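You operate a simulated robot arm through the tools that you are given. There is no shell and no other tool.

You run a simulated robot arm. Do the job below in one go: nothing can be reset, and whatever is moved stays where it is left.

TASK
Change the pump board over from motor to lamp and light it.
Fine: The board on the blue stand. Green switch and red rotary switch off first; no plug is moved while the rotary switch is on. Blue plug to LAMP +, green plug to LAMP -. Both switches on again at the end. Where these are worked on the way, their far stop is far enough and under half their travel is too little: red rotary switch.

Only the result counts: the job must be done as asked and must still hold three seconds after the hand-in. Knocking over, shifting, dropping, spilling or breaking anything else fails it.

THE ROBOT
A 7-joint arm with a two-finger parallel gripper, fixed in place. Base frame: the origin is at the foot of the arm, x ahead of it, y to its left, z up. Units: mm, rad, N and s.
Its first joint turns from -2.304 to 2.304 rad. Payload 3.91 kg.
Tool frame: the origin (TCP) lies between the finger pads and is the grasp point; the fingertips stand 30 mm ahead of it; z points along the fingers, y is the line along which they close. Largest opening 110 mm; finger width 20, thickness 10; the body of the gripper, 48 by 112 mm, starts 55 mm behind the TCP.
Orientation is that of the tool frame in the base frame, as a unit quaternion [x, y, z, w]. With the fingers straight down and closing along the base's y, the tool's x points along the base's -x, its y along +y and its z along -z.

THE INTERFACE
- The arm moves only by the tool step_arm. Its argument "plan" is a list that holds one entry, the list of rows, each a list of 6 numbers: the shift along the base's x, y, z in mm, then the turn, a rotation vector about the base's x, y, z in rad. In form: [[[x, y, z, ax, ay, az], ...]]. A call has 1 to 20 rows; each row shifts and turns the commanded pose from where the row before left it. "grip" is the finger opening in mm, from 0 to 110, set as the call begins (left out, the last holds). Rows are played at 5 a second. More than 50 mm and 0.15 rad between two rows, or a gripper value outside its range, and nothing of the call is played. Where a pose cannot be reached the arm comes as near as it can. A force on the tool above 40 N (or 10 N above the force at the start of the call, whichever is more), or a blocked arm, ends the call early, and 0.2 s more pass. The fingers move at their own pace (about 108 mm/s each) and stop on an object; they squeeze with about 45 N. The grip force told is the motor's: it shows also when the fingers shut on nothing. Time passes only in rows, and 0.2 s behind the last, so rows that do not move let the fingers close. The reply holds the time, the measured pose of the TCP, the force on the tool along the base axes, the opening and the grip force, in the units named above and with some noise, with the torque about the TCP (base axes, N m) and any sound that the robot's microphone picked up.
- Cameras (640 x 400 px; columns grow to the right, rows downward): "scene" is fixed at [222.6, -641.9, 1645.5]; the picture's right is [0.94, -0.34, 0.00], its down [-0.14, -0.40, -0.91] and it looks along [0.31, 0.85, -0.42] (base axes); focal length 339 px, centre (320, 200). "wrist" rides on the gripper at [72, 17, -103] in the tool frame; the picture's right is [-0.23, 0.97, 0.00], its down [-0.76, -0.18, -0.62] and it looks along [-0.61, -0.14, 0.78] (tool axes); focal length 222 px, centre (320, 200). There is no depth. A picture from a camera that has moved, and an enlarged one, comes with that camera's place and axes in the base frame and with its lens. The place of the scene camera against the robot may be out by one fixed shift of up to 12 mm in any direction.
- camera(camera): a new picture of that camera. No time passes.
- enlarge(camera, box): a new picture of the part [left, top, right, bottom] of that camera's present view, enlarged. No time passes.
- sign_off(): hands the job in; it is judged then, once.

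Places have to be worked out from the pictures, the camera data and where the tool is seen. Open the gripper and draw the arm clear of the work before you hand the job in, unless the task says otherwise.

The tools are called after "Emit:" as name(argument=value, ...) on one line, values as JSON. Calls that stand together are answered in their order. step_arm: Moves the arm, as the interface text tells. Its arguments: {"type":"object","properties":{"plan":{"type":"array","items":{"type":"array","items":{"type":"array","items":{"type":"number"}}}},"grip":{"type":"number"}},"required":["plan"]} The other tools are called the same way: camera (camera) takes a picture; enlarge (camera, box) takes an enlarged picture of a part of a camera's view; sign_off () hands the job in.

At the start:

```text
time: 0.0
tool_pos: [497.5, 328.8, 1261.3]
orientation: [0.0, 1.0, 0.0, 0.0]
ft_force: [0.1, 0.0, -0.6]
wrist_torque: [-0.01, -0.02, -0.01]
grip_width: 109.8
grip_force: 0.1
```

scene: 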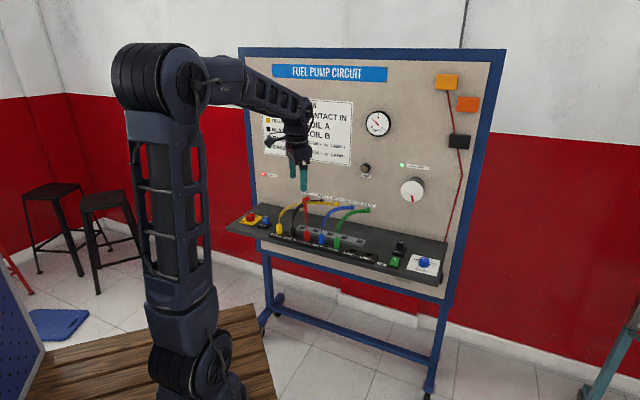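
wrist: 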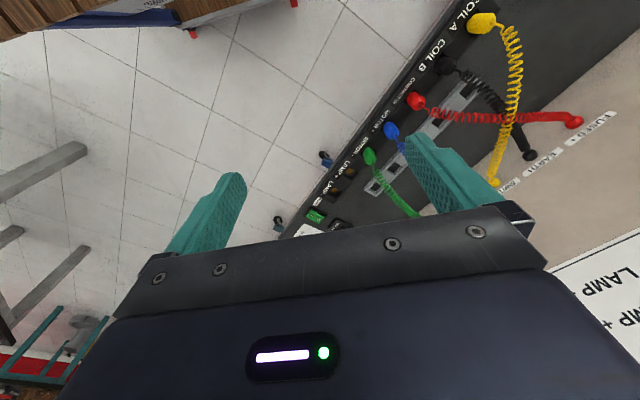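

I'll start by looking closely at the board in enlarged views to identify switches, plugs and sockets.

Emit:
enlarge(camera="scene", box=[220, 180, 460, 310])

Emit:
enlarge(camera="scene", box=[340, 140, 460, 215])

Emit:
enlarge(camera="wrist", box=[260, 0, 640, 240])

Emit:
enlarge(camera="scene", box=[220, 40, 500, 215])

```text
2.67 times, centred on (340, 245) of scene
camera zoom: at [222.6, -641.9, 1645.5], right [0.94, -0.34, 0.0], down [-0.14, -0.4, -0.91], along [0.31, 0.85, -0.42], focal length 904 px, centre (267, 80)
```

zoom: 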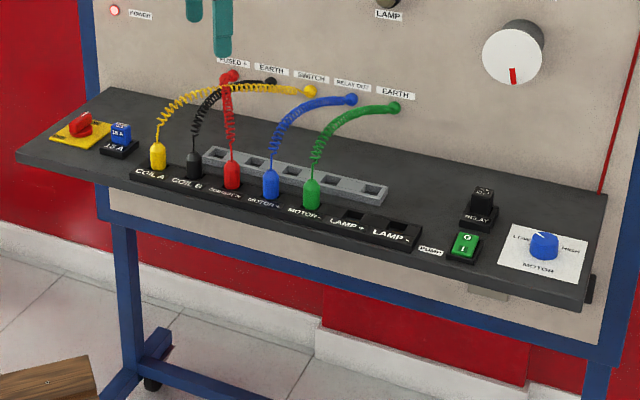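

```text
5.33 times, centred on (400, 178) of scene
camera zoom: at [222.6, -641.9, 1645.5], right [0.94, -0.34, 0.0], down [-0.14, -0.4, -0.91], along [0.31, 0.85, -0.42], focal length 1808 px, centre (-107, 320)
```

zoom: 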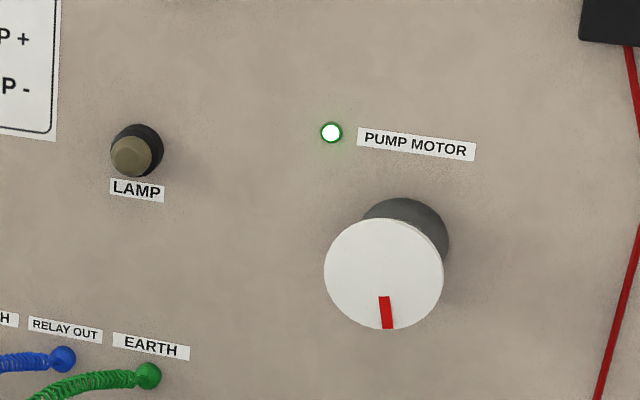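

```text
1.67 times, centred on (450, 120) of wrist
camera zoom: at [423.3, 346.7, 1365.3], right [0.23, 0.97, 0.0], down [0.76, -0.18, 0.62], along [0.61, -0.14, -0.78], focal length 370 px, centre (103, 333)
```

zoom: 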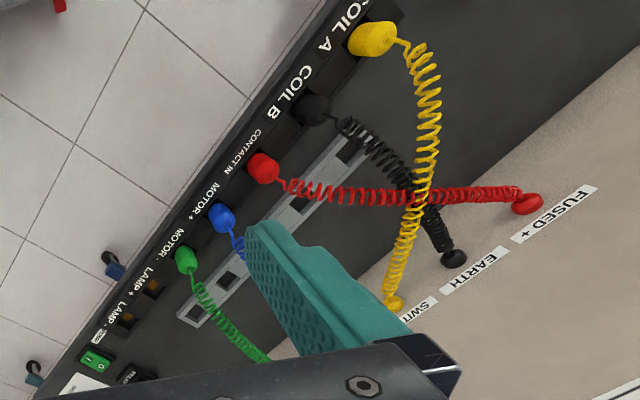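

```text
2.29 times, centred on (360, 128) of scene
camera zoom: at [222.6, -641.9, 1645.5], right [0.94, -0.34, 0.0], down [-0.14, -0.4, -0.91], along [0.31, 0.85, -0.42], focal length 775 px, centre (229, 366)
```

zoom: 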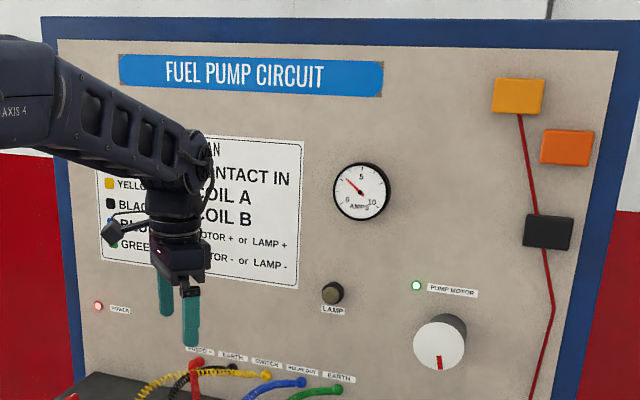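

The board's shelf runs diagonally (row of sockets along about (0.71,-0.71)) with the plugs at z≈930, and blue plug near (622,447). I'll yaw the tool +45° in place so the wrist camera faces the panel squarely.

Emit:
step_arm(plan=[[[0, 0, 0, 0, 0, 0.131], [0, 0, 0, 0, 0, 0.131], [0, 0, 0, 0, 0, 0.131], [0, 0, 0, 0, 0, 0.131], [0, 0, 0, 0, 0, 0.131], [0, 0, 0, 0, 0, 0.131], [0, 0, 0, 0, 0, 0]]])

```text
time: 1.6
tool_pos: [496.7, 330.0, 1261.4]
orientation: [-0.384, 0.924, 0.0, 0.0]
ft_force: [0.3, -0.2, -0.6]
wrist_torque: [-0.03, -0.04, -0.02]
grip_width: 110.0
grip_force: 0.1
```

The yaw is now 45°. Taking a wrist picture to survey the shelf.

Emit:
camera(camera="wrist")

Emit:
camera(camera="scene")

```text
taken
camera wrist: at [432.9, 290.5, 1365.1], right [-0.53, 0.85, 0.0], down [0.66, 0.41, 0.62], along [0.53, 0.33, -0.78], focal length 222 px, centre (320, 200)
```

wrist: 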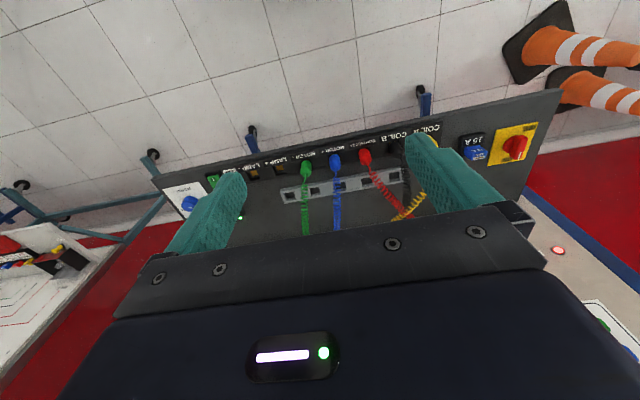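

```text
taken
```

scene: 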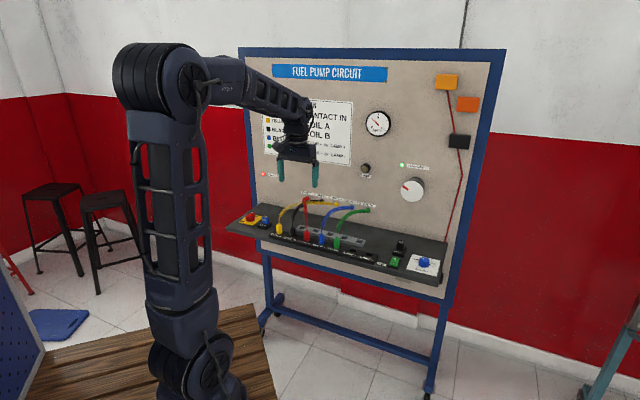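

Emit:
enlarge(camera="wrist", box=[150, 80, 390, 230])

Emit:
enlarge(camera="wrist", box=[320, 80, 560, 230])

```text
2.67 times, centred on (270, 155) of wrist
camera zoom: at [432.9, 290.5, 1365.1], right [-0.53, 0.85, 0.0], down [0.66, 0.41, 0.62], along [0.53, 0.33, -0.78], focal length 592 px, centre (453, 320)
```

zoom: 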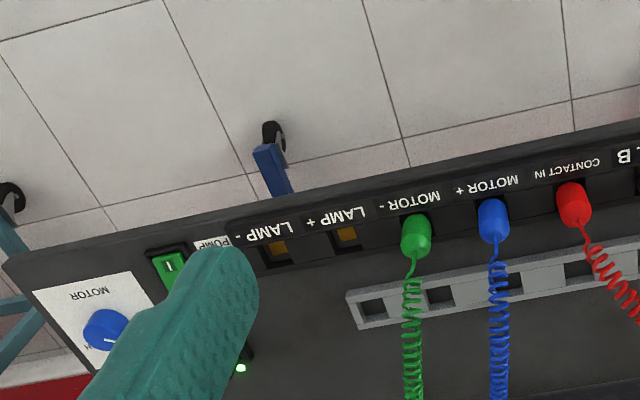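

```text
2.67 times, centred on (440, 155) of wrist
camera zoom: at [432.9, 290.5, 1365.1], right [-0.53, 0.85, 0.0], down [0.66, 0.41, 0.62], along [0.53, 0.33, -0.78], focal length 592 px, centre (0, 320)
```

zoom: 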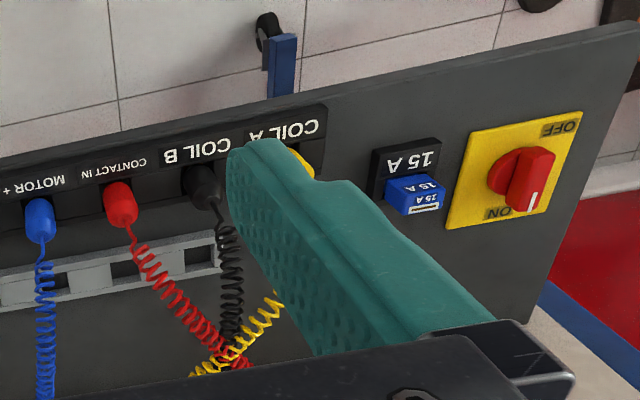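

The survey shows: LAMP+ socket ≈(717,355), LAMP- ≈(766,307), green switch ≈(832,239), red rotary ≈(386,764), all on a shelf at z≈900. I'll go above the green switch first, keeping well above, to get a close view.

Emit:
step_arm(plan=[[[42, -11, -20, 0, 0, 0], [42, -11, -20, 0, 0, 0], [42, -11, -20, 0, 0, 0], [42, -11, -20, 0, 0, 0], [42, -11, -20, 0, 0, 0], [42, -11, -20, 0, 0, 0], [42, -12, -20, 0, 0, 0], [41, -13, -20, 0, 0, 0], [0, 0, 0, 0, 0, 0]]])

Emit:
camera(camera="wrist")

Emit:
enlarge(camera="wrist", box=[220, 40, 460, 190])

```text
time: 3.6
tool_pos: [832.0, 238.7, 1101.9]
orientation: [-0.384, 0.923, 0.0, 0.0]
ft_force: [-0.6, 0.4, -0.4]
wrist_torque: [-0.01, -0.03, -0.03]
grip_width: 110.1
grip_force: 0.2
```

```text
taken
camera wrist: at [768.1, 199.2, 1205.0], right [-0.53, 0.85, 0.0], down [0.66, 0.41, 0.62], along [0.53, 0.33, -0.78], focal length 222 px, centre (320, 200)
```

wrist: 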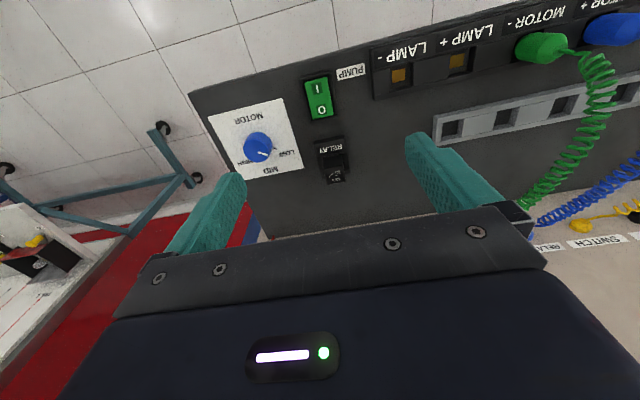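

```text
2.67 times, centred on (340, 115) of wrist
camera zoom: at [768.1, 199.2, 1205.0], right [-0.53, 0.85, 0.0], down [0.66, 0.41, 0.62], along [0.53, 0.33, -0.78], focal length 592 px, centre (267, 427)
```

zoom: 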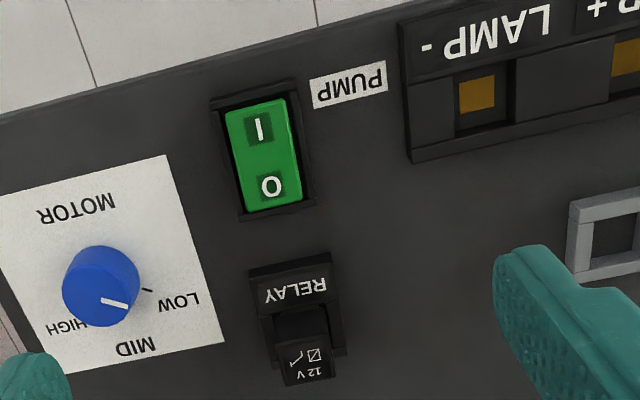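

The close view shows the rocker centred near (832,238) with "I" at the front and the raised "O" end toward the panel at ≈(842,247). I'll close the fingers, tilt the tool slightly back and come down to just above the O end.

Emit:
step_arm(plan=[[[0, 0, 0, 0, 0, 0], [0, 0, 0, 0, 0, 0], [0, 0, 0, 0, 0, 0], [5, 4, -40, 0.106, -0.106, 0], [4.8, 4, -40, 0.106, -0.106, 0], [0, 0, -45, 0, 0, 0], [0, 0, 0, 0, 0, 0]]], grip=0)

Emit:
camera(camera="wrist")

Emit:
enlarge(camera="wrist", box=[240, 80, 400, 180])

Emit:
enlarge(camera="scene", box=[350, 220, 460, 290])

```text
time: 5.2
tool_pos: [839.2, 245.0, 975.8]
orientation: [-0.38, 0.913, 0.057, 0.137]
ft_force: [0.2, -0.7, 0.7]
wrist_torque: [0.01, -0.02, 0.05]
grip_width: 0.0
grip_force: 38.0
```

```text
taken
camera wrist: at [755.6, 186.7, 1054.0], right [-0.54, 0.84, 0.07], down [0.51, 0.26, 0.82], along [0.67, 0.47, -0.57], focal length 222 px, centre (320, 200)
```

wrist: 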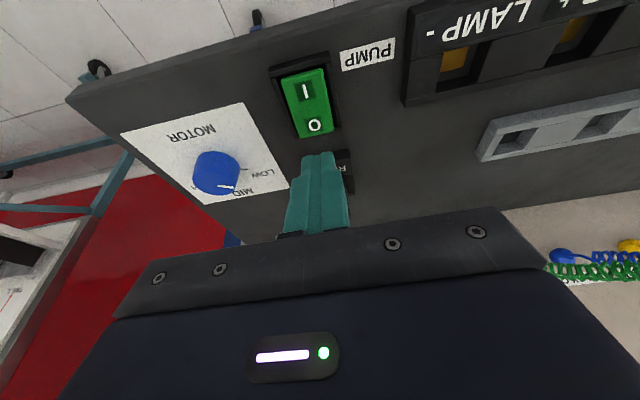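

```text
4.00 times, centred on (320, 130) of wrist
camera zoom: at [755.6, 186.7, 1054.0], right [-0.54, 0.84, 0.07], down [0.51, 0.26, 0.82], along [0.67, 0.47, -0.57], focal length 888 px, centre (320, 480)
```

zoom: 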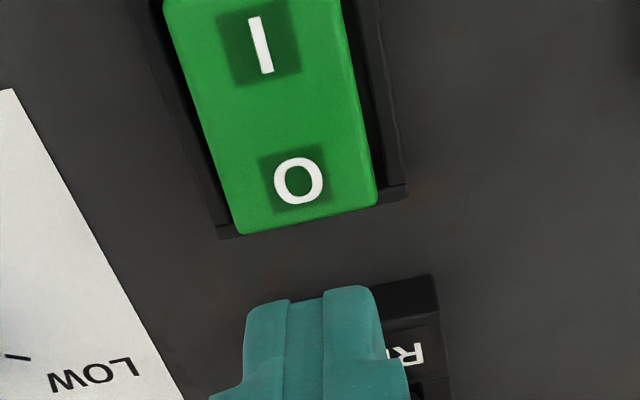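

```text
5.71 times, centred on (405, 255) of scene
camera zoom: at [222.6, -641.9, 1645.5], right [0.94, -0.34, 0.0], down [-0.14, -0.4, -0.91], along [0.31, 0.85, -0.42], focal length 1938 px, centre (-166, -114)
```

zoom: 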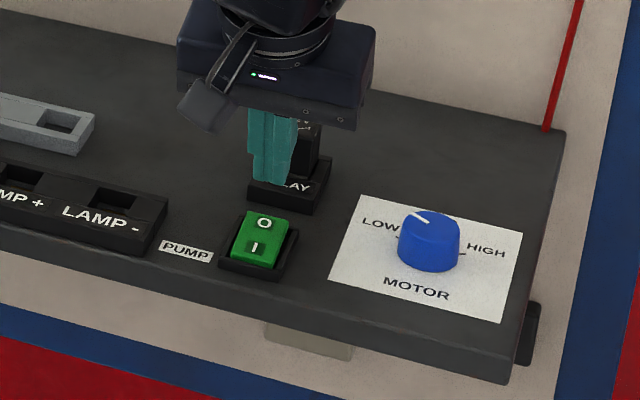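

The closed tips are aligned with the rocker's O column, ~30 mm above its raised end. I'll now descend gently; the force limit will guard the press.

Emit:
step_arm(plan=[[[0, 0, -10, 0, 0, 0], [0, 0, -8, 0, 0, 0], [0, 0, -5, 0, 0, 0], [0, 0, -3, 0, 0, 0], [0, 0, -3, 0, 0, 0], [0, 0, -3, 0, 0, 0], [0, 0, -2, 0, 0, 0]]])

Emit:
enlarge(camera="wrist", box=[240, 80, 400, 180])

Emit:
enlarge(camera="scene", box=[350, 220, 460, 290])

```text
time: 6.8
tool_pos: [841.8, 248.0, 943.0]
orientation: [-0.379, 0.913, 0.057, 0.14]
ft_force: [-1.7, -3.0, 13.7]
wrist_torque: [-0.07, 0.05, 0.0]
grip_width: 0.0
grip_force: 37.8
```

```text
4.00 times, centred on (320, 130) of wrist
camera zoom: at [758.2, 187.9, 1021.5], right [-0.54, 0.84, 0.07], down [0.51, 0.26, 0.82], along [0.67, 0.47, -0.57], focal length 888 px, centre (320, 480)
```

zoom: 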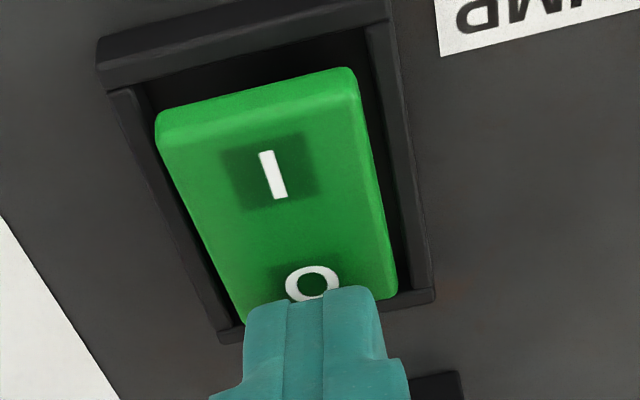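

```text
5.71 times, centred on (405, 255) of scene
camera zoom: at [222.6, -641.9, 1645.5], right [0.94, -0.34, 0.0], down [-0.14, -0.4, -0.91], along [0.31, 0.85, -0.42], focal length 1938 px, centre (-166, -114)
```

zoom: 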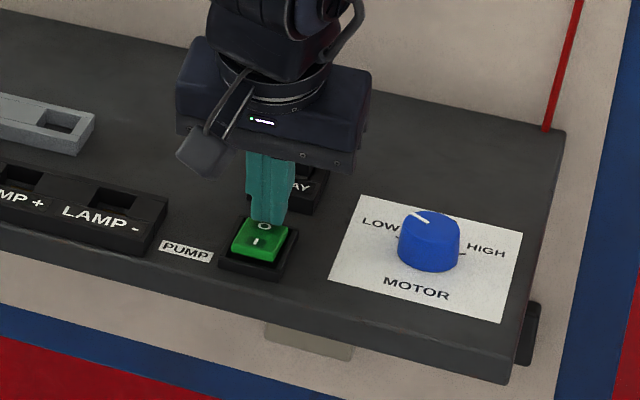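

Contact is made (13.7 N) and the rocker is tipping. Continuing down in small steps.

Emit:
step_arm(plan=[[[0, 0, -2, 0, 0, 0], [0, 0, -2, 0, 0, 0], [0, 0, -2, 0, 0, 0]]])

Emit:
enlarge(camera="wrist", box=[240, 80, 400, 180])

Emit:
enlarge(camera="scene", box=[350, 220, 460, 290])

Emit:
enlarge(camera="scene", box=[340, 90, 460, 215])

```text
time: 7.3
tool_pos: [843.0, 248.8, 942.4]
orientation: [-0.378, 0.913, 0.056, 0.142]
ft_force: [0.1, 0.0, 8.6]
wrist_torque: [-0.02, 0.01, 0.04]
grip_width: 0.1
grip_force: 37.5
stopped in row 2: the force on the tool passed its limit at 44 N (the readings are from after the stop); the commanded pose is now the measured one
```

```text
4.00 times, centred on (320, 130) of wrist
camera zoom: at [759.3, 188.9, 1020.8], right [-0.54, 0.84, 0.07], down [0.5, 0.26, 0.82], along [0.68, 0.47, -0.56], focal length 888 px, centre (320, 480)
```

zoom: 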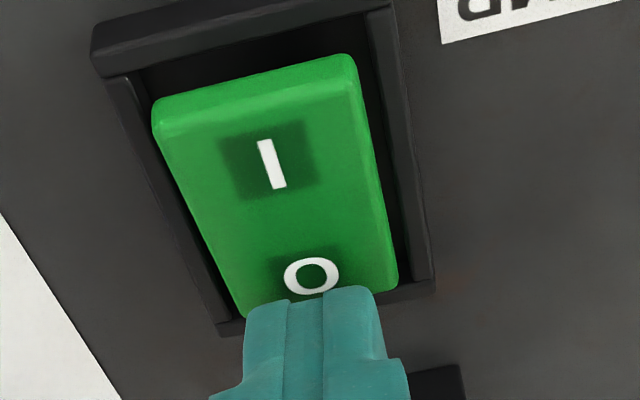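

```text
5.71 times, centred on (405, 255) of scene
camera zoom: at [222.6, -641.9, 1645.5], right [0.94, -0.34, 0.0], down [-0.14, -0.4, -0.91], along [0.31, 0.85, -0.42], focal length 1938 px, centre (-166, -114)
```

zoom: 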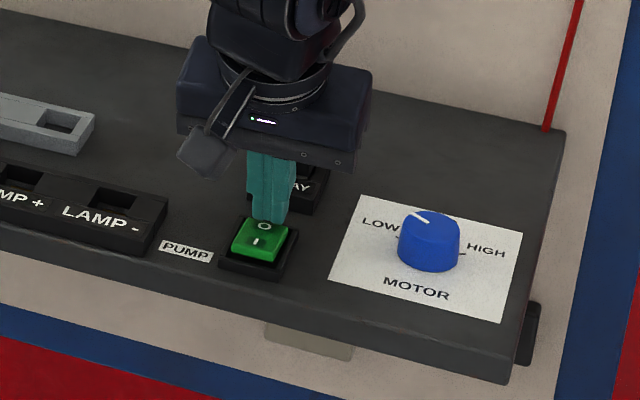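

```text
3.20 times, centred on (400, 152) of scene
camera zoom: at [222.6, -641.9, 1645.5], right [0.94, -0.34, 0.0], down [-0.14, -0.4, -0.91], along [0.31, 0.85, -0.42], focal length 1085 px, centre (64, 352)
```

zoom: 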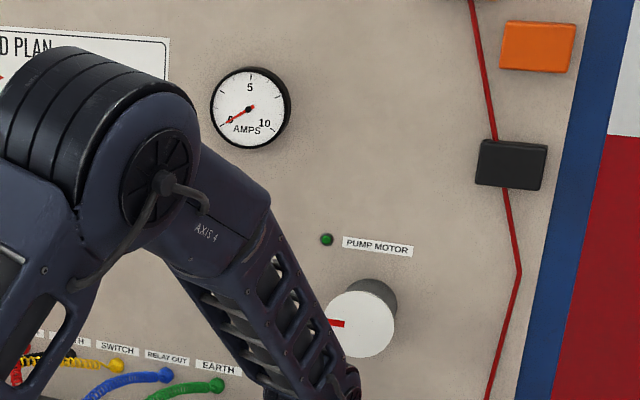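

The motor lamp is dark, ammeter at 0 and the rocker's "I" end is up – the green switch is off. I'll retreat upward, remove the tilt, and travel high over the shelf to the red rotary switch near (386,764).

Emit:
step_arm(plan=[[[0, 0, 20, 0, 0, 0], [0, 0, 45, 0, 0, 0], [0, 0, 48, -0.106, 0.106, 0], [0, 0, 48, -0.106, 0.106, 0], [0, 0, 46, 0, 0, 0], [-33, 36, 0, 0, 0, 0], [-33, 36, 0, 0, 0, 0], [-33, 36, 0, 0, 0, 0], [-33, 36, 0, 0, 0, 0], [-33, 36, 0, 0, 0, 0], [-33, 36, 0, 0, 0, 0], [-33, 36, 0, 0, 0, 0], [-33, 36, 0, 0, 0, 0], [-33, 36, 0, 0, 0, 0], [-33, 36, 0, 0, 0, 0], [-33, 36, 0, 0, 0, 0], [-33, 36, 0, 0, 0, 0], [-32, 36, 0, 0, 0, 0], [-29, 38, 0, 0, 0, 0], [0, 0, 0, 0, 0, 0]]])

Emit:
camera(camera="wrist")

Emit:
enlarge(camera="wrist", box=[220, 40, 460, 190])

Emit:
camera(camera="scene")

```text
time: 11.5
tool_pos: [385.8, 755.5, 1150.9]
orientation: [-0.382, 0.924, 0.001, 0.002]
ft_force: [0.0, 0.2, 0.0]
wrist_torque: [-0.02, 0.04, 0.01]
grip_width: 0.0
grip_force: 38.1
```

```text
taken
camera wrist: at [321.1, 715.6, 1253.2], right [-0.53, 0.85, 0.0], down [0.66, 0.41, 0.63], along [0.53, 0.33, -0.78], focal length 222 px, centre (320, 200)
```

wrist: 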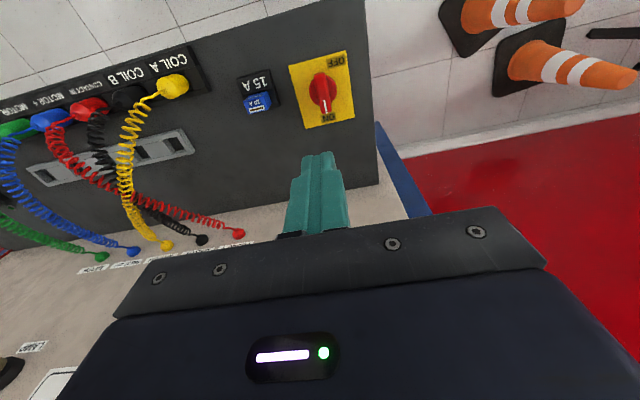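

```text
2.67 times, centred on (340, 115) of wrist
camera zoom: at [321.1, 715.6, 1253.2], right [-0.53, 0.85, 0.0], down [0.66, 0.41, 0.63], along [0.53, 0.33, -0.78], focal length 592 px, centre (267, 427)
```

zoom: 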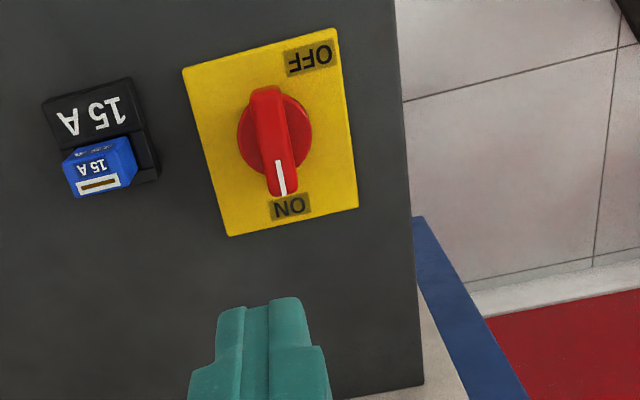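

```text
taken
```

scene: 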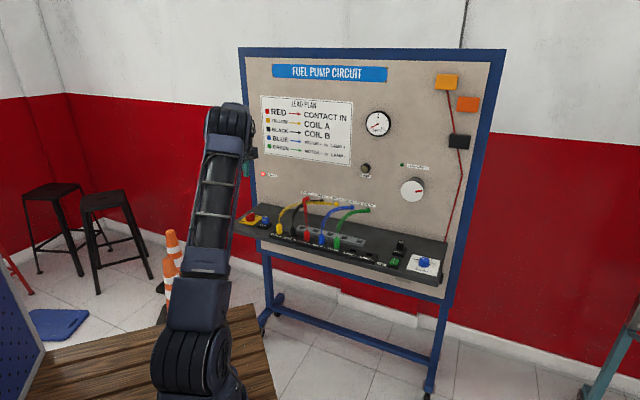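

The rotary's white mark points to ON (toward the panel), with OFF at the front-left corner, so it turns counter-clockwise seen from above. I'll open the fingers to 60 mm and drop closer over the knob axis (≈(385,759)) for a finer look.

Emit:
enlarge(camera="scene", box=[228, 195, 292, 235])

Emit:
step_arm(plan=[[[0, 3, -40, 0, 0, 0], [0, 0, -40, 0, 0, 0], [0, 0, -40, 0, 0, 0], [0, 0, -20, 0, 0, 0], [0, 0, 0, 0, 0, 0]]], grip=60)

Emit:
camera(camera="wrist")

Emit:
enlarge(camera="wrist", box=[240, 60, 400, 160])

Emit:
enlarge(camera="scene", box=[228, 195, 292, 235])

```text
10.00 times, centred on (260, 215) of scene
camera zoom: at [222.6, -641.9, 1645.5], right [0.94, -0.34, 0.0], down [-0.14, -0.4, -0.91], along [0.31, 0.85, -0.42], focal length 3391 px, centre (920, 50)
```

zoom: 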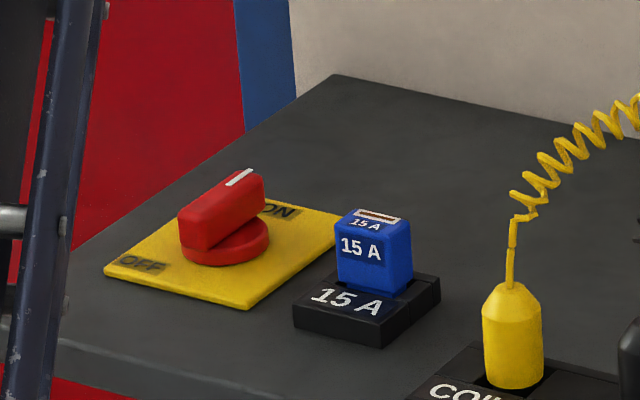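

```text
time: 12.7
tool_pos: [385.1, 756.8, 1009.3]
orientation: [-0.384, 0.924, 0.002, 0.003]
ft_force: [0.7, 0.5, 0.0]
wrist_torque: [0.01, 0.01, 0.0]
grip_width: 60.0
grip_force: 0.0
```

```text
taken
camera wrist: at [320.1, 717.0, 1112.5], right [-0.53, 0.85, 0.0], down [0.66, 0.41, 0.63], along [0.53, 0.33, -0.78], focal length 222 px, centre (320, 200)
```

wrist: 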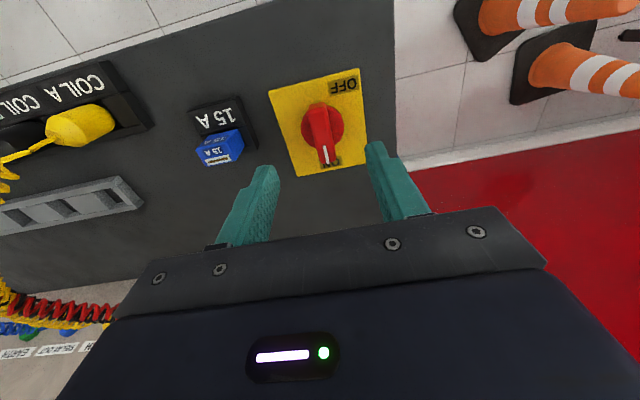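

```text
4.00 times, centred on (320, 110) of wrist
camera zoom: at [320.1, 717.0, 1112.5], right [-0.53, 0.85, 0.0], down [0.66, 0.41, 0.63], along [0.53, 0.33, -0.78], focal length 888 px, centre (320, 560)
```

zoom: 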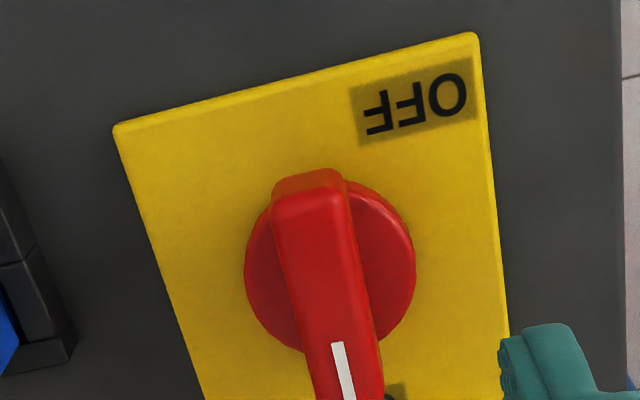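

```text
10.00 times, centred on (260, 215) of scene
camera zoom: at [222.6, -641.9, 1645.5], right [0.94, -0.34, 0.0], down [-0.14, -0.4, -0.91], along [0.31, 0.85, -0.42], focal length 3391 px, centre (920, 50)
```

zoom: 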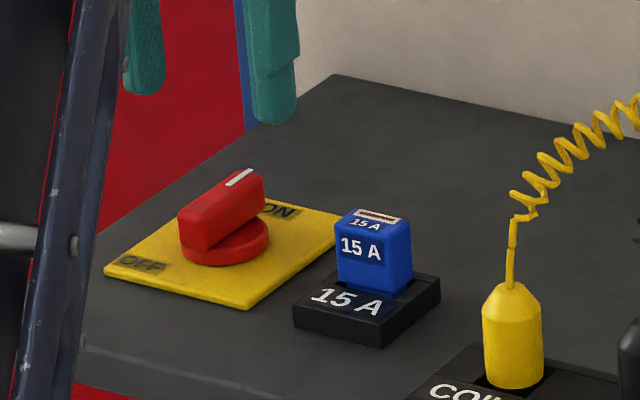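

The knob axis works out to ≈(384,759) with disc top near z≈912, and a ~15 mm wide bar standing above it. I'll centre and lower the open fingers astride the bar, staying just above the disc.

Emit:
step_arm(plan=[[[-1.8, 2, -20, 0, 0, 0], [0, 0, -20, 0, 0, 0], [0, 0, -12, 0, 0, 0], [0, 0, -6, 0, 0, 0], [0, 0, 0, 0, 0, 0], [0, 0, 0, 0, 0, 0]]], grip=50)

Emit:
camera(camera="wrist")

Emit:
enlarge(camera="wrist", box=[240, 90, 400, 190])

Emit:
enlarge(camera="scene", box=[228, 195, 292, 235])

```text
time: 14.1
tool_pos: [383.9, 759.9, 952.0]
orientation: [-0.383, 0.924, 0.0, 0.002]
ft_force: [-0.5, 0.3, -0.9]
wrist_torque: [0.0, 0.0, -0.01]
grip_width: 50.0
grip_force: 0.0
```

```text
taken
camera wrist: at [319.6, 719.3, 1055.0], right [-0.53, 0.85, 0.0], down [0.66, 0.41, 0.63], along [0.53, 0.33, -0.78], focal length 222 px, centre (320, 200)
```

wrist: 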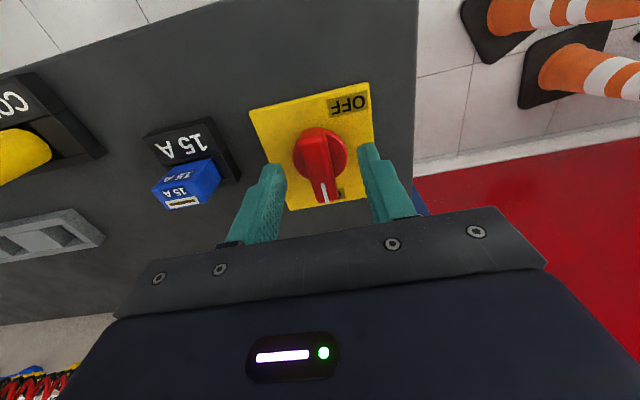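

```text
4.00 times, centred on (320, 140) of wrist
camera zoom: at [319.6, 719.3, 1055.0], right [-0.53, 0.85, 0.0], down [0.66, 0.41, 0.63], along [0.53, 0.33, -0.78], focal length 888 px, centre (320, 440)
```

zoom: 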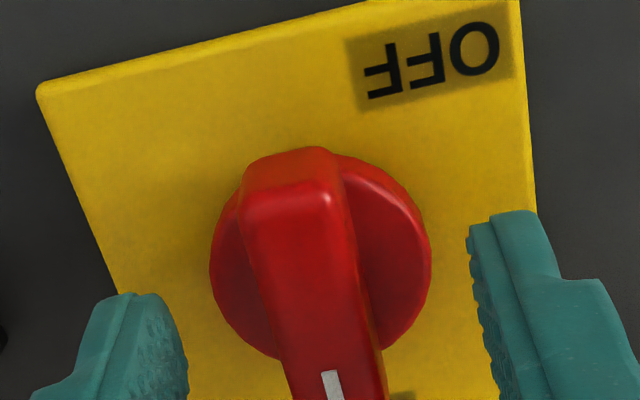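

```text
10.00 times, centred on (260, 215) of scene
camera zoom: at [222.6, -641.9, 1645.5], right [0.94, -0.34, 0.0], down [-0.14, -0.4, -0.91], along [0.31, 0.85, -0.42], focal length 3391 px, centre (920, 50)
```

zoom: 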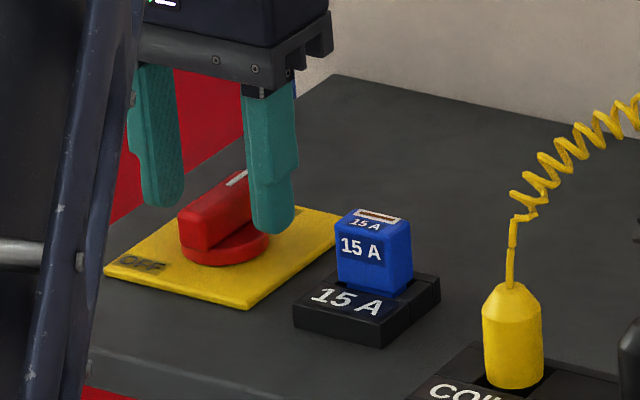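

The fingers straddle the bar well centred; bar top is ≈927 and disc ≈911 while the tips are at 922. I'll lower 7 mm and close on the bar.

Emit:
step_arm(plan=[[[0, 0, -4, 0, 0, 0], [0, 0, -3, 0, 0, 0], [0, 0, 0, 0, 0, 0]]])

Emit:
step_arm(plan=[[[0, 0, 0, 0, 0, 0], [0, 0, 0, 0, 0, 0], [0, 0, 0, 0, 0, 0], [0, 0, 0, 0, 0, 0]]], grip=0)

Emit:
enlarge(camera="wrist", box=[240, 90, 400, 190])

Emit:
enlarge(camera="scene", box=[228, 195, 292, 235])

```text
time: 14.9
tool_pos: [384.9, 758.3, 944.4]
orientation: [-0.383, 0.924, 0.0, 0.002]
ft_force: [0.1, -0.2, -1.0]
wrist_torque: [-0.03, 0.01, 0.02]
grip_width: 50.3
grip_force: 0.0
```

```text
time: 15.9
tool_pos: [384.7, 757.6, 944.9]
orientation: [-0.384, 0.923, -0.001, 0.003]
ft_force: [-2.6, 1.3, -1.3]
wrist_torque: [0.47, -0.05, -0.01]
grip_width: 15.9
grip_force: 45.3
```

```text
4.00 times, centred on (320, 140) of wrist
camera zoom: at [319.8, 719.1, 1047.9], right [-0.53, 0.85, 0.0], down [0.66, 0.41, 0.63], along [0.53, 0.33, -0.78], focal length 888 px, centre (320, 440)
```

zoom: 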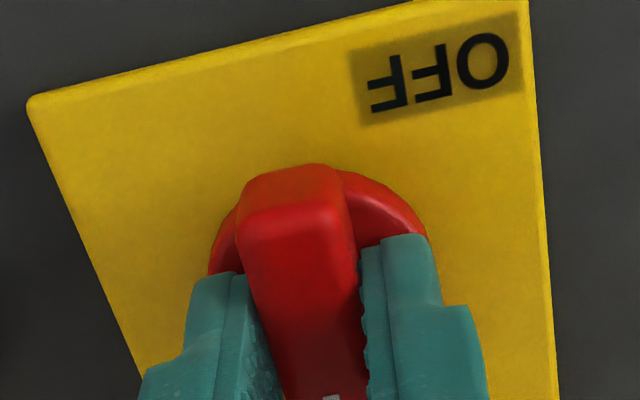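

```text
10.00 times, centred on (260, 215) of scene
camera zoom: at [222.6, -641.9, 1645.5], right [0.94, -0.34, 0.0], down [-0.14, -0.4, -0.91], along [0.31, 0.85, -0.42], focal length 3391 px, centre (920, 50)
```

zoom: 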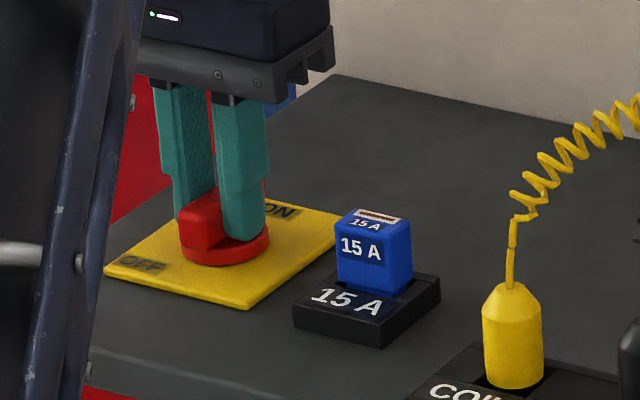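

The bar is gripped (15.9 mm). I'll turn it counter-clockwise (about +z) in small steps and watch the torque.

Emit:
step_arm(plan=[[[0, 0, 0, 0, 0, 0.1], [0, 0, 0, 0, 0, 0.1], [0, 0, 0, 0, 0, 0.1], [0, 0, 0, 0, 0, 0.1], [0, 0, 0, 0, 0, 0.1]]])

Emit:
enlarge(camera="scene", box=[228, 195, 292, 235])

```text
time: 17.1
tool_pos: [385.6, 758.2, 944.7]
orientation: [-0.601, 0.799, 0.001, 0.002]
ft_force: [3.0, -5.2, 2.3]
wrist_torque: [-0.41, 0.41, 0.01]
grip_width: 16.1
grip_force: 45.1
```

```text
10.00 times, centred on (260, 215) of scene
camera zoom: at [222.6, -641.9, 1645.5], right [0.94, -0.34, 0.0], down [-0.14, -0.4, -0.91], along [0.31, 0.85, -0.42], focal length 3391 px, centre (920, 50)
```

zoom: 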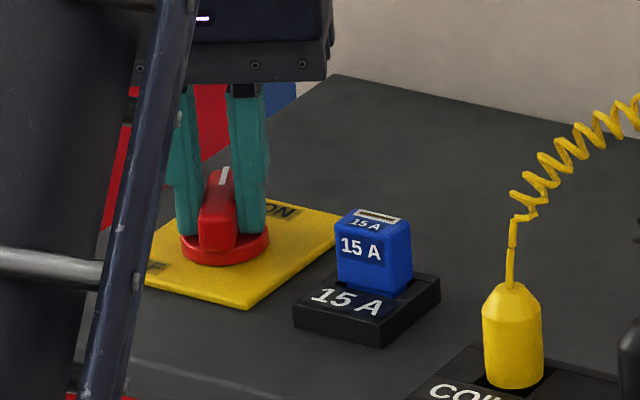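

The knob follows with low torque. Continuing to turn counter-clockwise.

Emit:
step_arm(plan=[[[0, 0, 0, 0, 0, 0.1], [0, 0, 0, 0, 0, 0.1], [0, 0, 0, 0, 0, 0.1], [0, 0, 0, 0, 0, 0.1], [0, 0, 0, 0, 0, 0.1], [0, 0, 0, 0, 0, 0.1], [0, 0, 0, 0, 0, 0.1], [0, 0, 0, 0, 0, 0.1]]])

Emit:
camera(camera="wrist")

Emit:
enlarge(camera="scene", box=[228, 160, 292, 235])

```text
time: 18.9
tool_pos: [385.7, 759.5, 944.5]
orientation: [0.865, -0.502, -0.001, -0.001]
ft_force: [19.3, -6.5, -6.9]
wrist_torque: [0.13, -0.07, 0.0]
grip_width: 16.0
grip_force: 45.3
```

```text
taken
camera wrist: at [406.4, 686.5, 1047.9], right [-0.96, -0.28, 0.0], down [-0.22, 0.75, 0.63], along [-0.18, 0.6, -0.78], focal length 222 px, centre (320, 200)
```

wrist: 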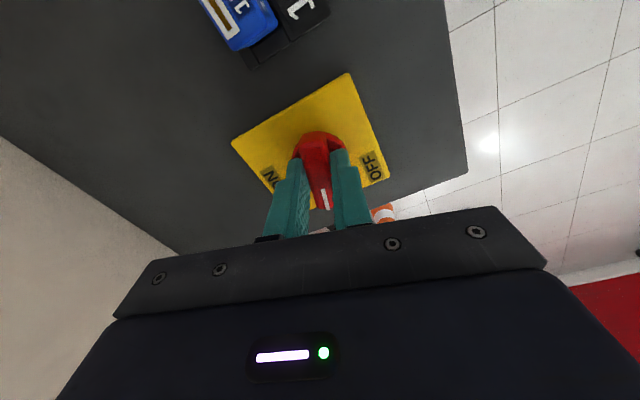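

```text
5.33 times, centred on (260, 198) of scene
camera zoom: at [222.6, -641.9, 1645.5], right [0.94, -0.34, 0.0], down [-0.14, -0.4, -0.91], along [0.31, 0.85, -0.42], focal length 1808 px, centre (640, 213)
```

zoom: 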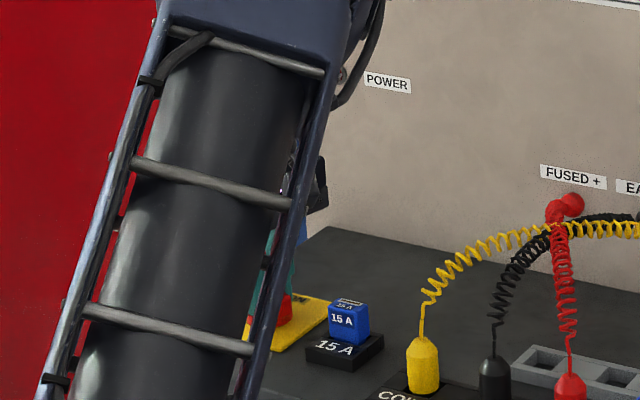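

Turned ~75° so far and the pointer is on its way to OFF; the lateral force suggests the true axis is a little further toward +x/+y. I'll add a small shift and continue turning.

Emit:
step_arm(plan=[[[1.2, 0.8, 0, 0, 0, 0.08], [0.8, 0.4, 0, 0, 0, 0.08], [0, 0, 0, 0, 0, 0.08]]])

Emit:
enlarge(camera="wrist", box=[220, 60, 420, 220])

```text
time: 19.7
tool_pos: [386.1, 758.9, 944.7]
orientation: [0.918, -0.396, -0.001, 0.0]
ft_force: [7.5, -21.2, -10.3]
wrist_torque: [-0.64, -0.31, 0.07]
grip_width: 16.2
grip_force: 45.2
```

```text
2.50 times, centred on (320, 140) of wrist
camera zoom: at [423.4, 694.1, 1048.0], right [-0.86, -0.5, 0.0], down [-0.39, 0.67, 0.63], along [-0.32, 0.54, -0.78], focal length 555 px, centre (320, 350)
```

zoom: 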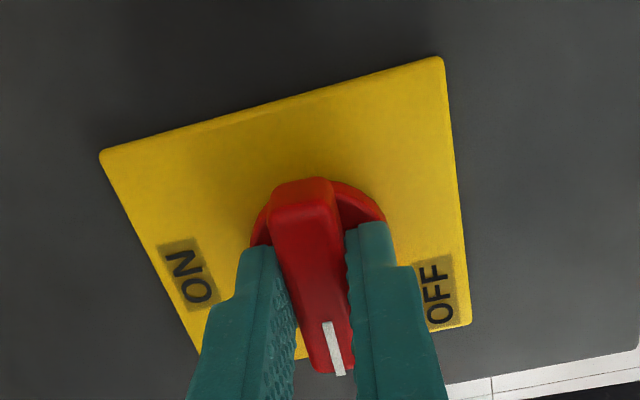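

At ~88° of turn and still free; the side load shows the grip point orbiting slightly, so I'll shift along with it and keep turning.

Emit:
step_arm(plan=[[[1.0, -1.5, 0, 0, 0, 0.08], [0.5, -1, 0, 0, 0, 0.08], [0, 0, 0, 0, 0, 0.08]]])

Emit:
enlarge(camera="wrist", box=[220, 60, 420, 220])

```text
time: 20.5
tool_pos: [386.2, 759.5, 944.1]
orientation: [0.959, -0.283, -0.002, -0.002]
ft_force: [-6.4, 2.1, -11.5]
wrist_torque: [0.37, 0.63, -1.35]
grip_width: 20.0
grip_force: 44.8
```

```text
2.50 times, centred on (320, 140) of wrist
camera zoom: at [437.9, 704.4, 1048.4], right [-0.72, -0.69, 0.0], down [-0.54, 0.56, 0.63], along [-0.44, 0.45, -0.78], focal length 555 px, centre (320, 350)
```

zoom: 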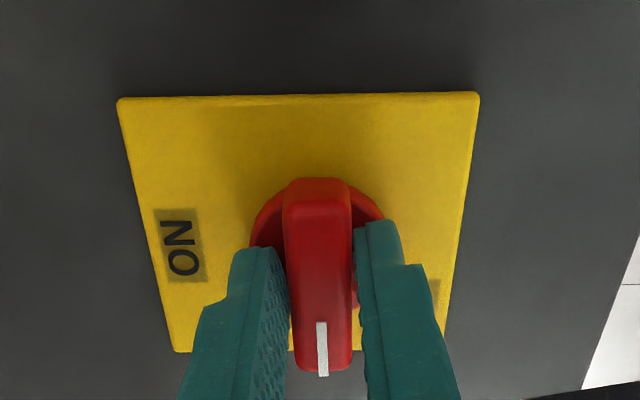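

Torque rose to −1.35 N·m and the fingers were forced to 20 mm: the knob is against its stop at ~90°. I'll open the fingers in place and lift off, then check the indicators.

Emit:
step_arm(plan=[[[0, 0, 0, 0, 0, 0], [0, 0, 0, 0, 0, 0], [0, 0, 20, 0, 0, 0], [0, 0, 40, 0, 0, 0], [0, 0, 40, 0, 0, 0]]], grip=50)

Emit:
camera(camera="wrist")

Emit:
enlarge(camera="wrist", box=[220, 40, 420, 180])

Emit:
camera(camera="scene")

```text
time: 21.7
tool_pos: [385.7, 757.9, 1044.9]
orientation: [0.959, -0.284, -0.002, -0.002]
ft_force: [-0.1, 0.3, -1.2]
wrist_torque: [-0.01, 0.03, -0.01]
grip_width: 50.1
grip_force: 0.1
```

```text
taken
camera wrist: at [437.2, 703.7, 1148.1], right [-0.72, -0.69, 0.0], down [-0.54, 0.56, 0.63], along [-0.43, 0.45, -0.78], focal length 222 px, centre (320, 200)
```

wrist: 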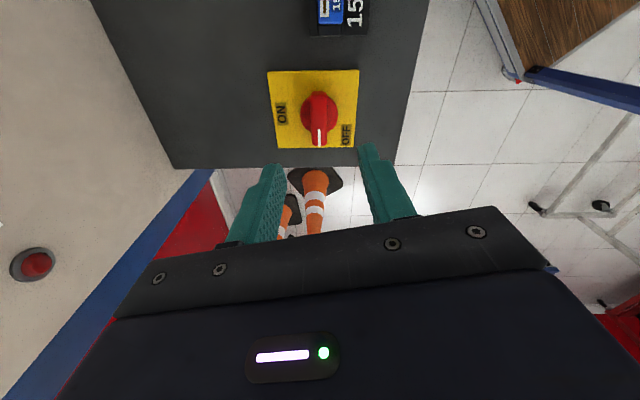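

```text
2.86 times, centred on (320, 110) of wrist
camera zoom: at [437.2, 703.7, 1148.1], right [-0.72, -0.69, 0.0], down [-0.54, 0.56, 0.63], along [-0.43, 0.45, -0.78], focal length 635 px, centre (320, 457)
```

zoom: 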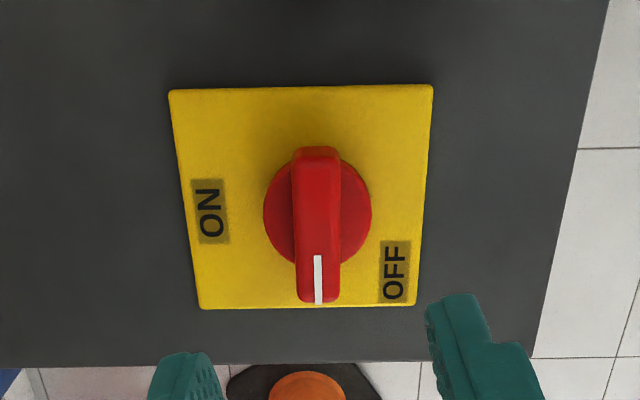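

```text
taken
```

scene: 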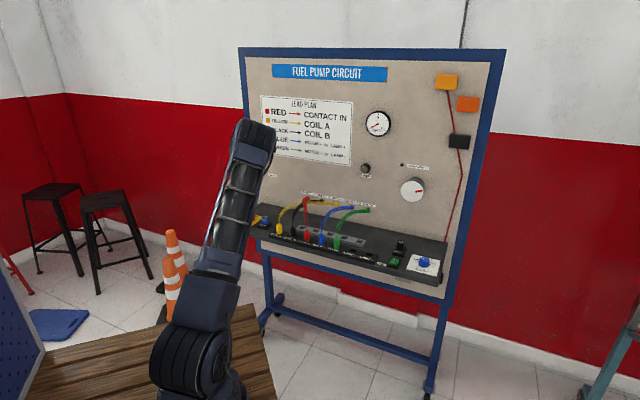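

The knob's pointer sits squarely at its stop away from ON and the POWER lamp in the wrist view is dark, so the rotary is off. Next I rise, yaw back to 45°, and move above the green plug (≈(670,402)).

Emit:
step_arm(plan=[[[0, 0, 35, 0, 0, -0.137], [0, 0, 35, 0, 0, -0.137], [0, 0, 30, 0, 0, -0.137], [28.4, -35.6, 0, 0, 0, -0.137], [28.4, -35.6, 0, 0, 0, -0.137], [28.4, -35.6, 0, 0, 0, -0.137], [28.4, -35.6, 0, 0, 0, -0.137], [28.4, -35.6, 0, 0, 0, -0.137], [28.4, -35.6, 0, 0, 0, -0.137], [28.4, -35.6, 0, 0, 0, -0.137], [28.4, -35.6, 0, 0, 0, -0.137], [28.4, -35.6, 0, 0, 0, -0.137], [28.4, -35.6, 0, 0, 0, -0.137], [0, 0, 0, 0, 0, 0]]], grip=60)

Emit:
camera(camera="wrist")

Emit:
enlarge(camera="wrist", box=[220, 40, 420, 180])

Emit:
enlarge(camera="scene", box=[290, 190, 410, 270])

Emit:
enlarge(camera="scene", box=[225, 160, 305, 240])

```text
time: 24.7
tool_pos: [671.9, 401.6, 1144.9]
orientation: [-0.382, 0.924, 0.0, 0.002]
ft_force: [-0.4, 0.4, -0.5]
wrist_torque: [-0.03, -0.03, 0.01]
grip_width: 59.9
grip_force: 0.1
```

```text
taken
camera wrist: at [607.4, 362.8, 1247.9], right [-0.53, 0.85, 0.0], down [0.66, 0.41, 0.63], along [0.53, 0.33, -0.78], focal length 222 px, centre (320, 200)
```

wrist: 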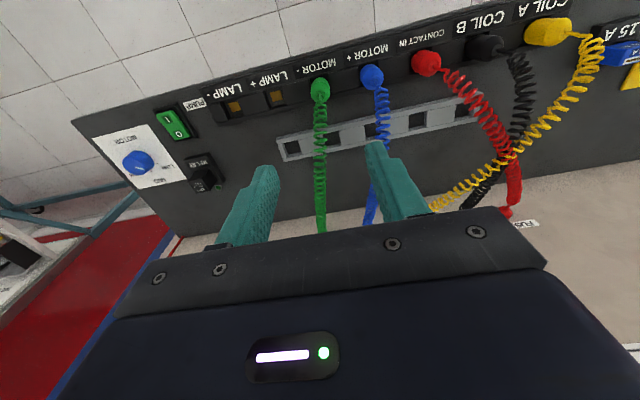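

```text
2.86 times, centred on (320, 110) of wrist
camera zoom: at [607.4, 362.8, 1247.9], right [-0.53, 0.85, 0.0], down [0.66, 0.41, 0.63], along [0.53, 0.33, -0.78], focal length 635 px, centre (320, 457)
```

zoom: 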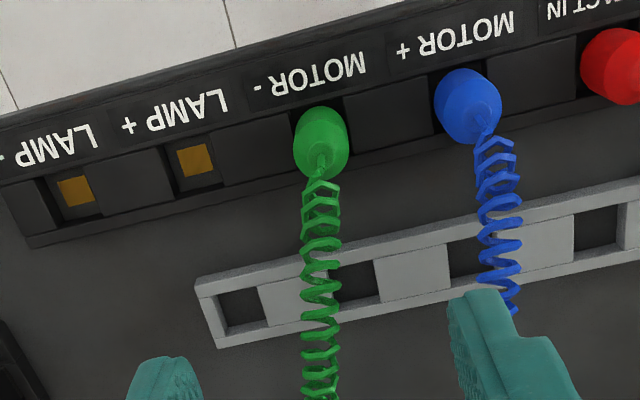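

```text
5.00 times, centred on (350, 230) of scene
camera zoom: at [222.6, -641.9, 1645.5], right [0.94, -0.34, 0.0], down [-0.14, -0.4, -0.91], along [0.31, 0.85, -0.42], focal length 1695 px, centre (170, 50)
```

zoom: 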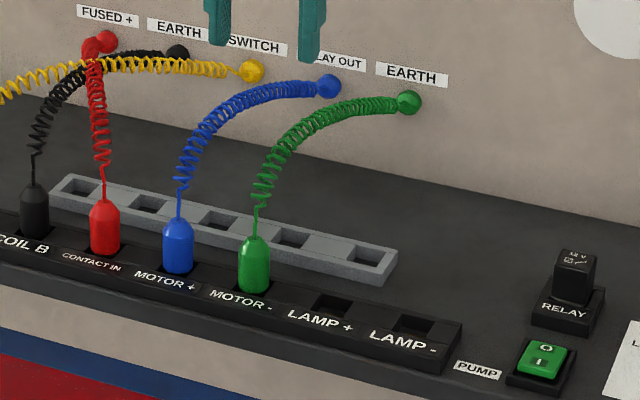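

```text
5.00 times, centred on (265, 200) of scene
camera zoom: at [222.6, -641.9, 1645.5], right [0.94, -0.34, 0.0], down [-0.14, -0.4, -0.91], along [0.31, 0.85, -0.42], focal length 1695 px, centre (595, 200)
```

zoom: 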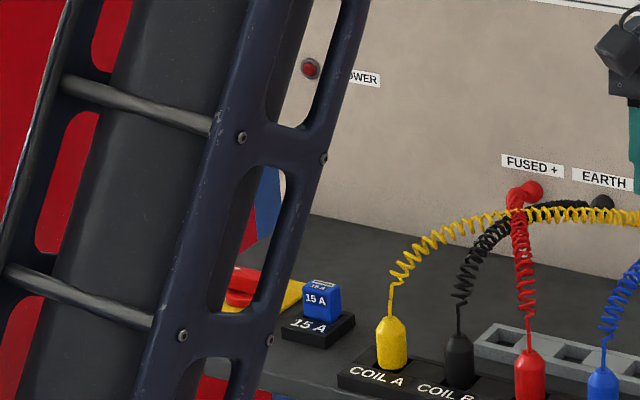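

The POWER lamp is out, confirming the rotary is off, and the rocker still shows "I" raised. Now I look more closely at the green plug and the LAMP sockets to fix their geometry.

Emit:
enlarge(camera="wrist", box=[210, 60, 290, 125])

Emit:
enlarge(camera="wrist", box=[290, 50, 400, 120])

Emit:
enlarge(camera="scene", box=[330, 230, 390, 270])

```text
6.15 times, centred on (250, 92) of wrist
camera zoom: at [607.4, 362.8, 1247.9], right [-0.53, 0.85, 0.0], down [0.66, 0.41, 0.63], along [0.53, 0.33, -0.78], focal length 1367 px, centre (751, 862)
```

zoom: 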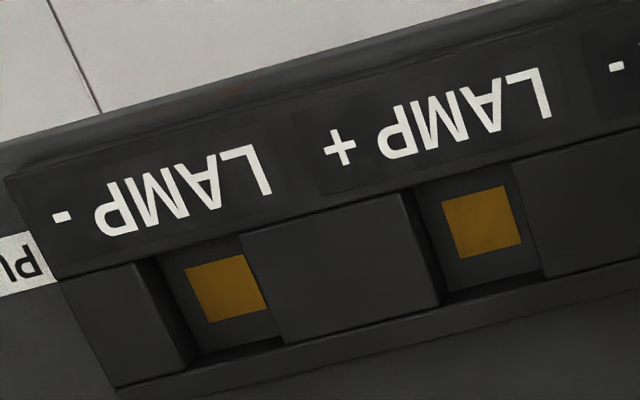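

```text
5.71 times, centred on (345, 85) of wrist
camera zoom: at [607.4, 362.8, 1247.9], right [-0.53, 0.85, 0.0], down [0.66, 0.41, 0.63], along [0.53, 0.33, -0.78], focal length 1269 px, centre (177, 857)
```

zoom: 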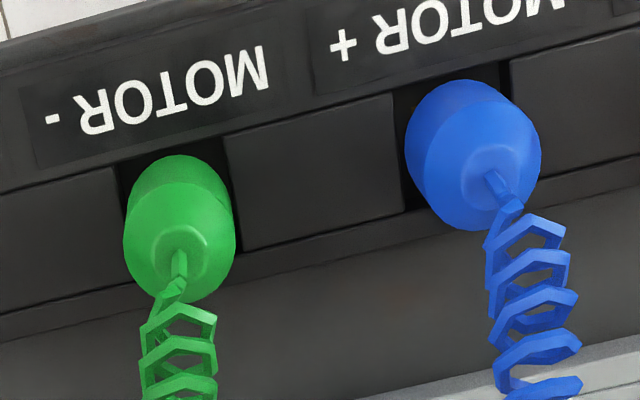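

```text
10.00 times, centred on (360, 250) of scene
camera zoom: at [222.6, -641.9, 1645.5], right [0.94, -0.34, 0.0], down [-0.14, -0.4, -0.91], along [0.31, 0.85, -0.42], focal length 3391 px, centre (-80, -300)
```

zoom: 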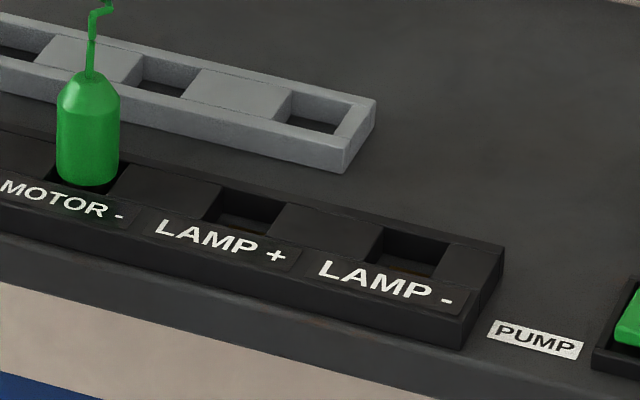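

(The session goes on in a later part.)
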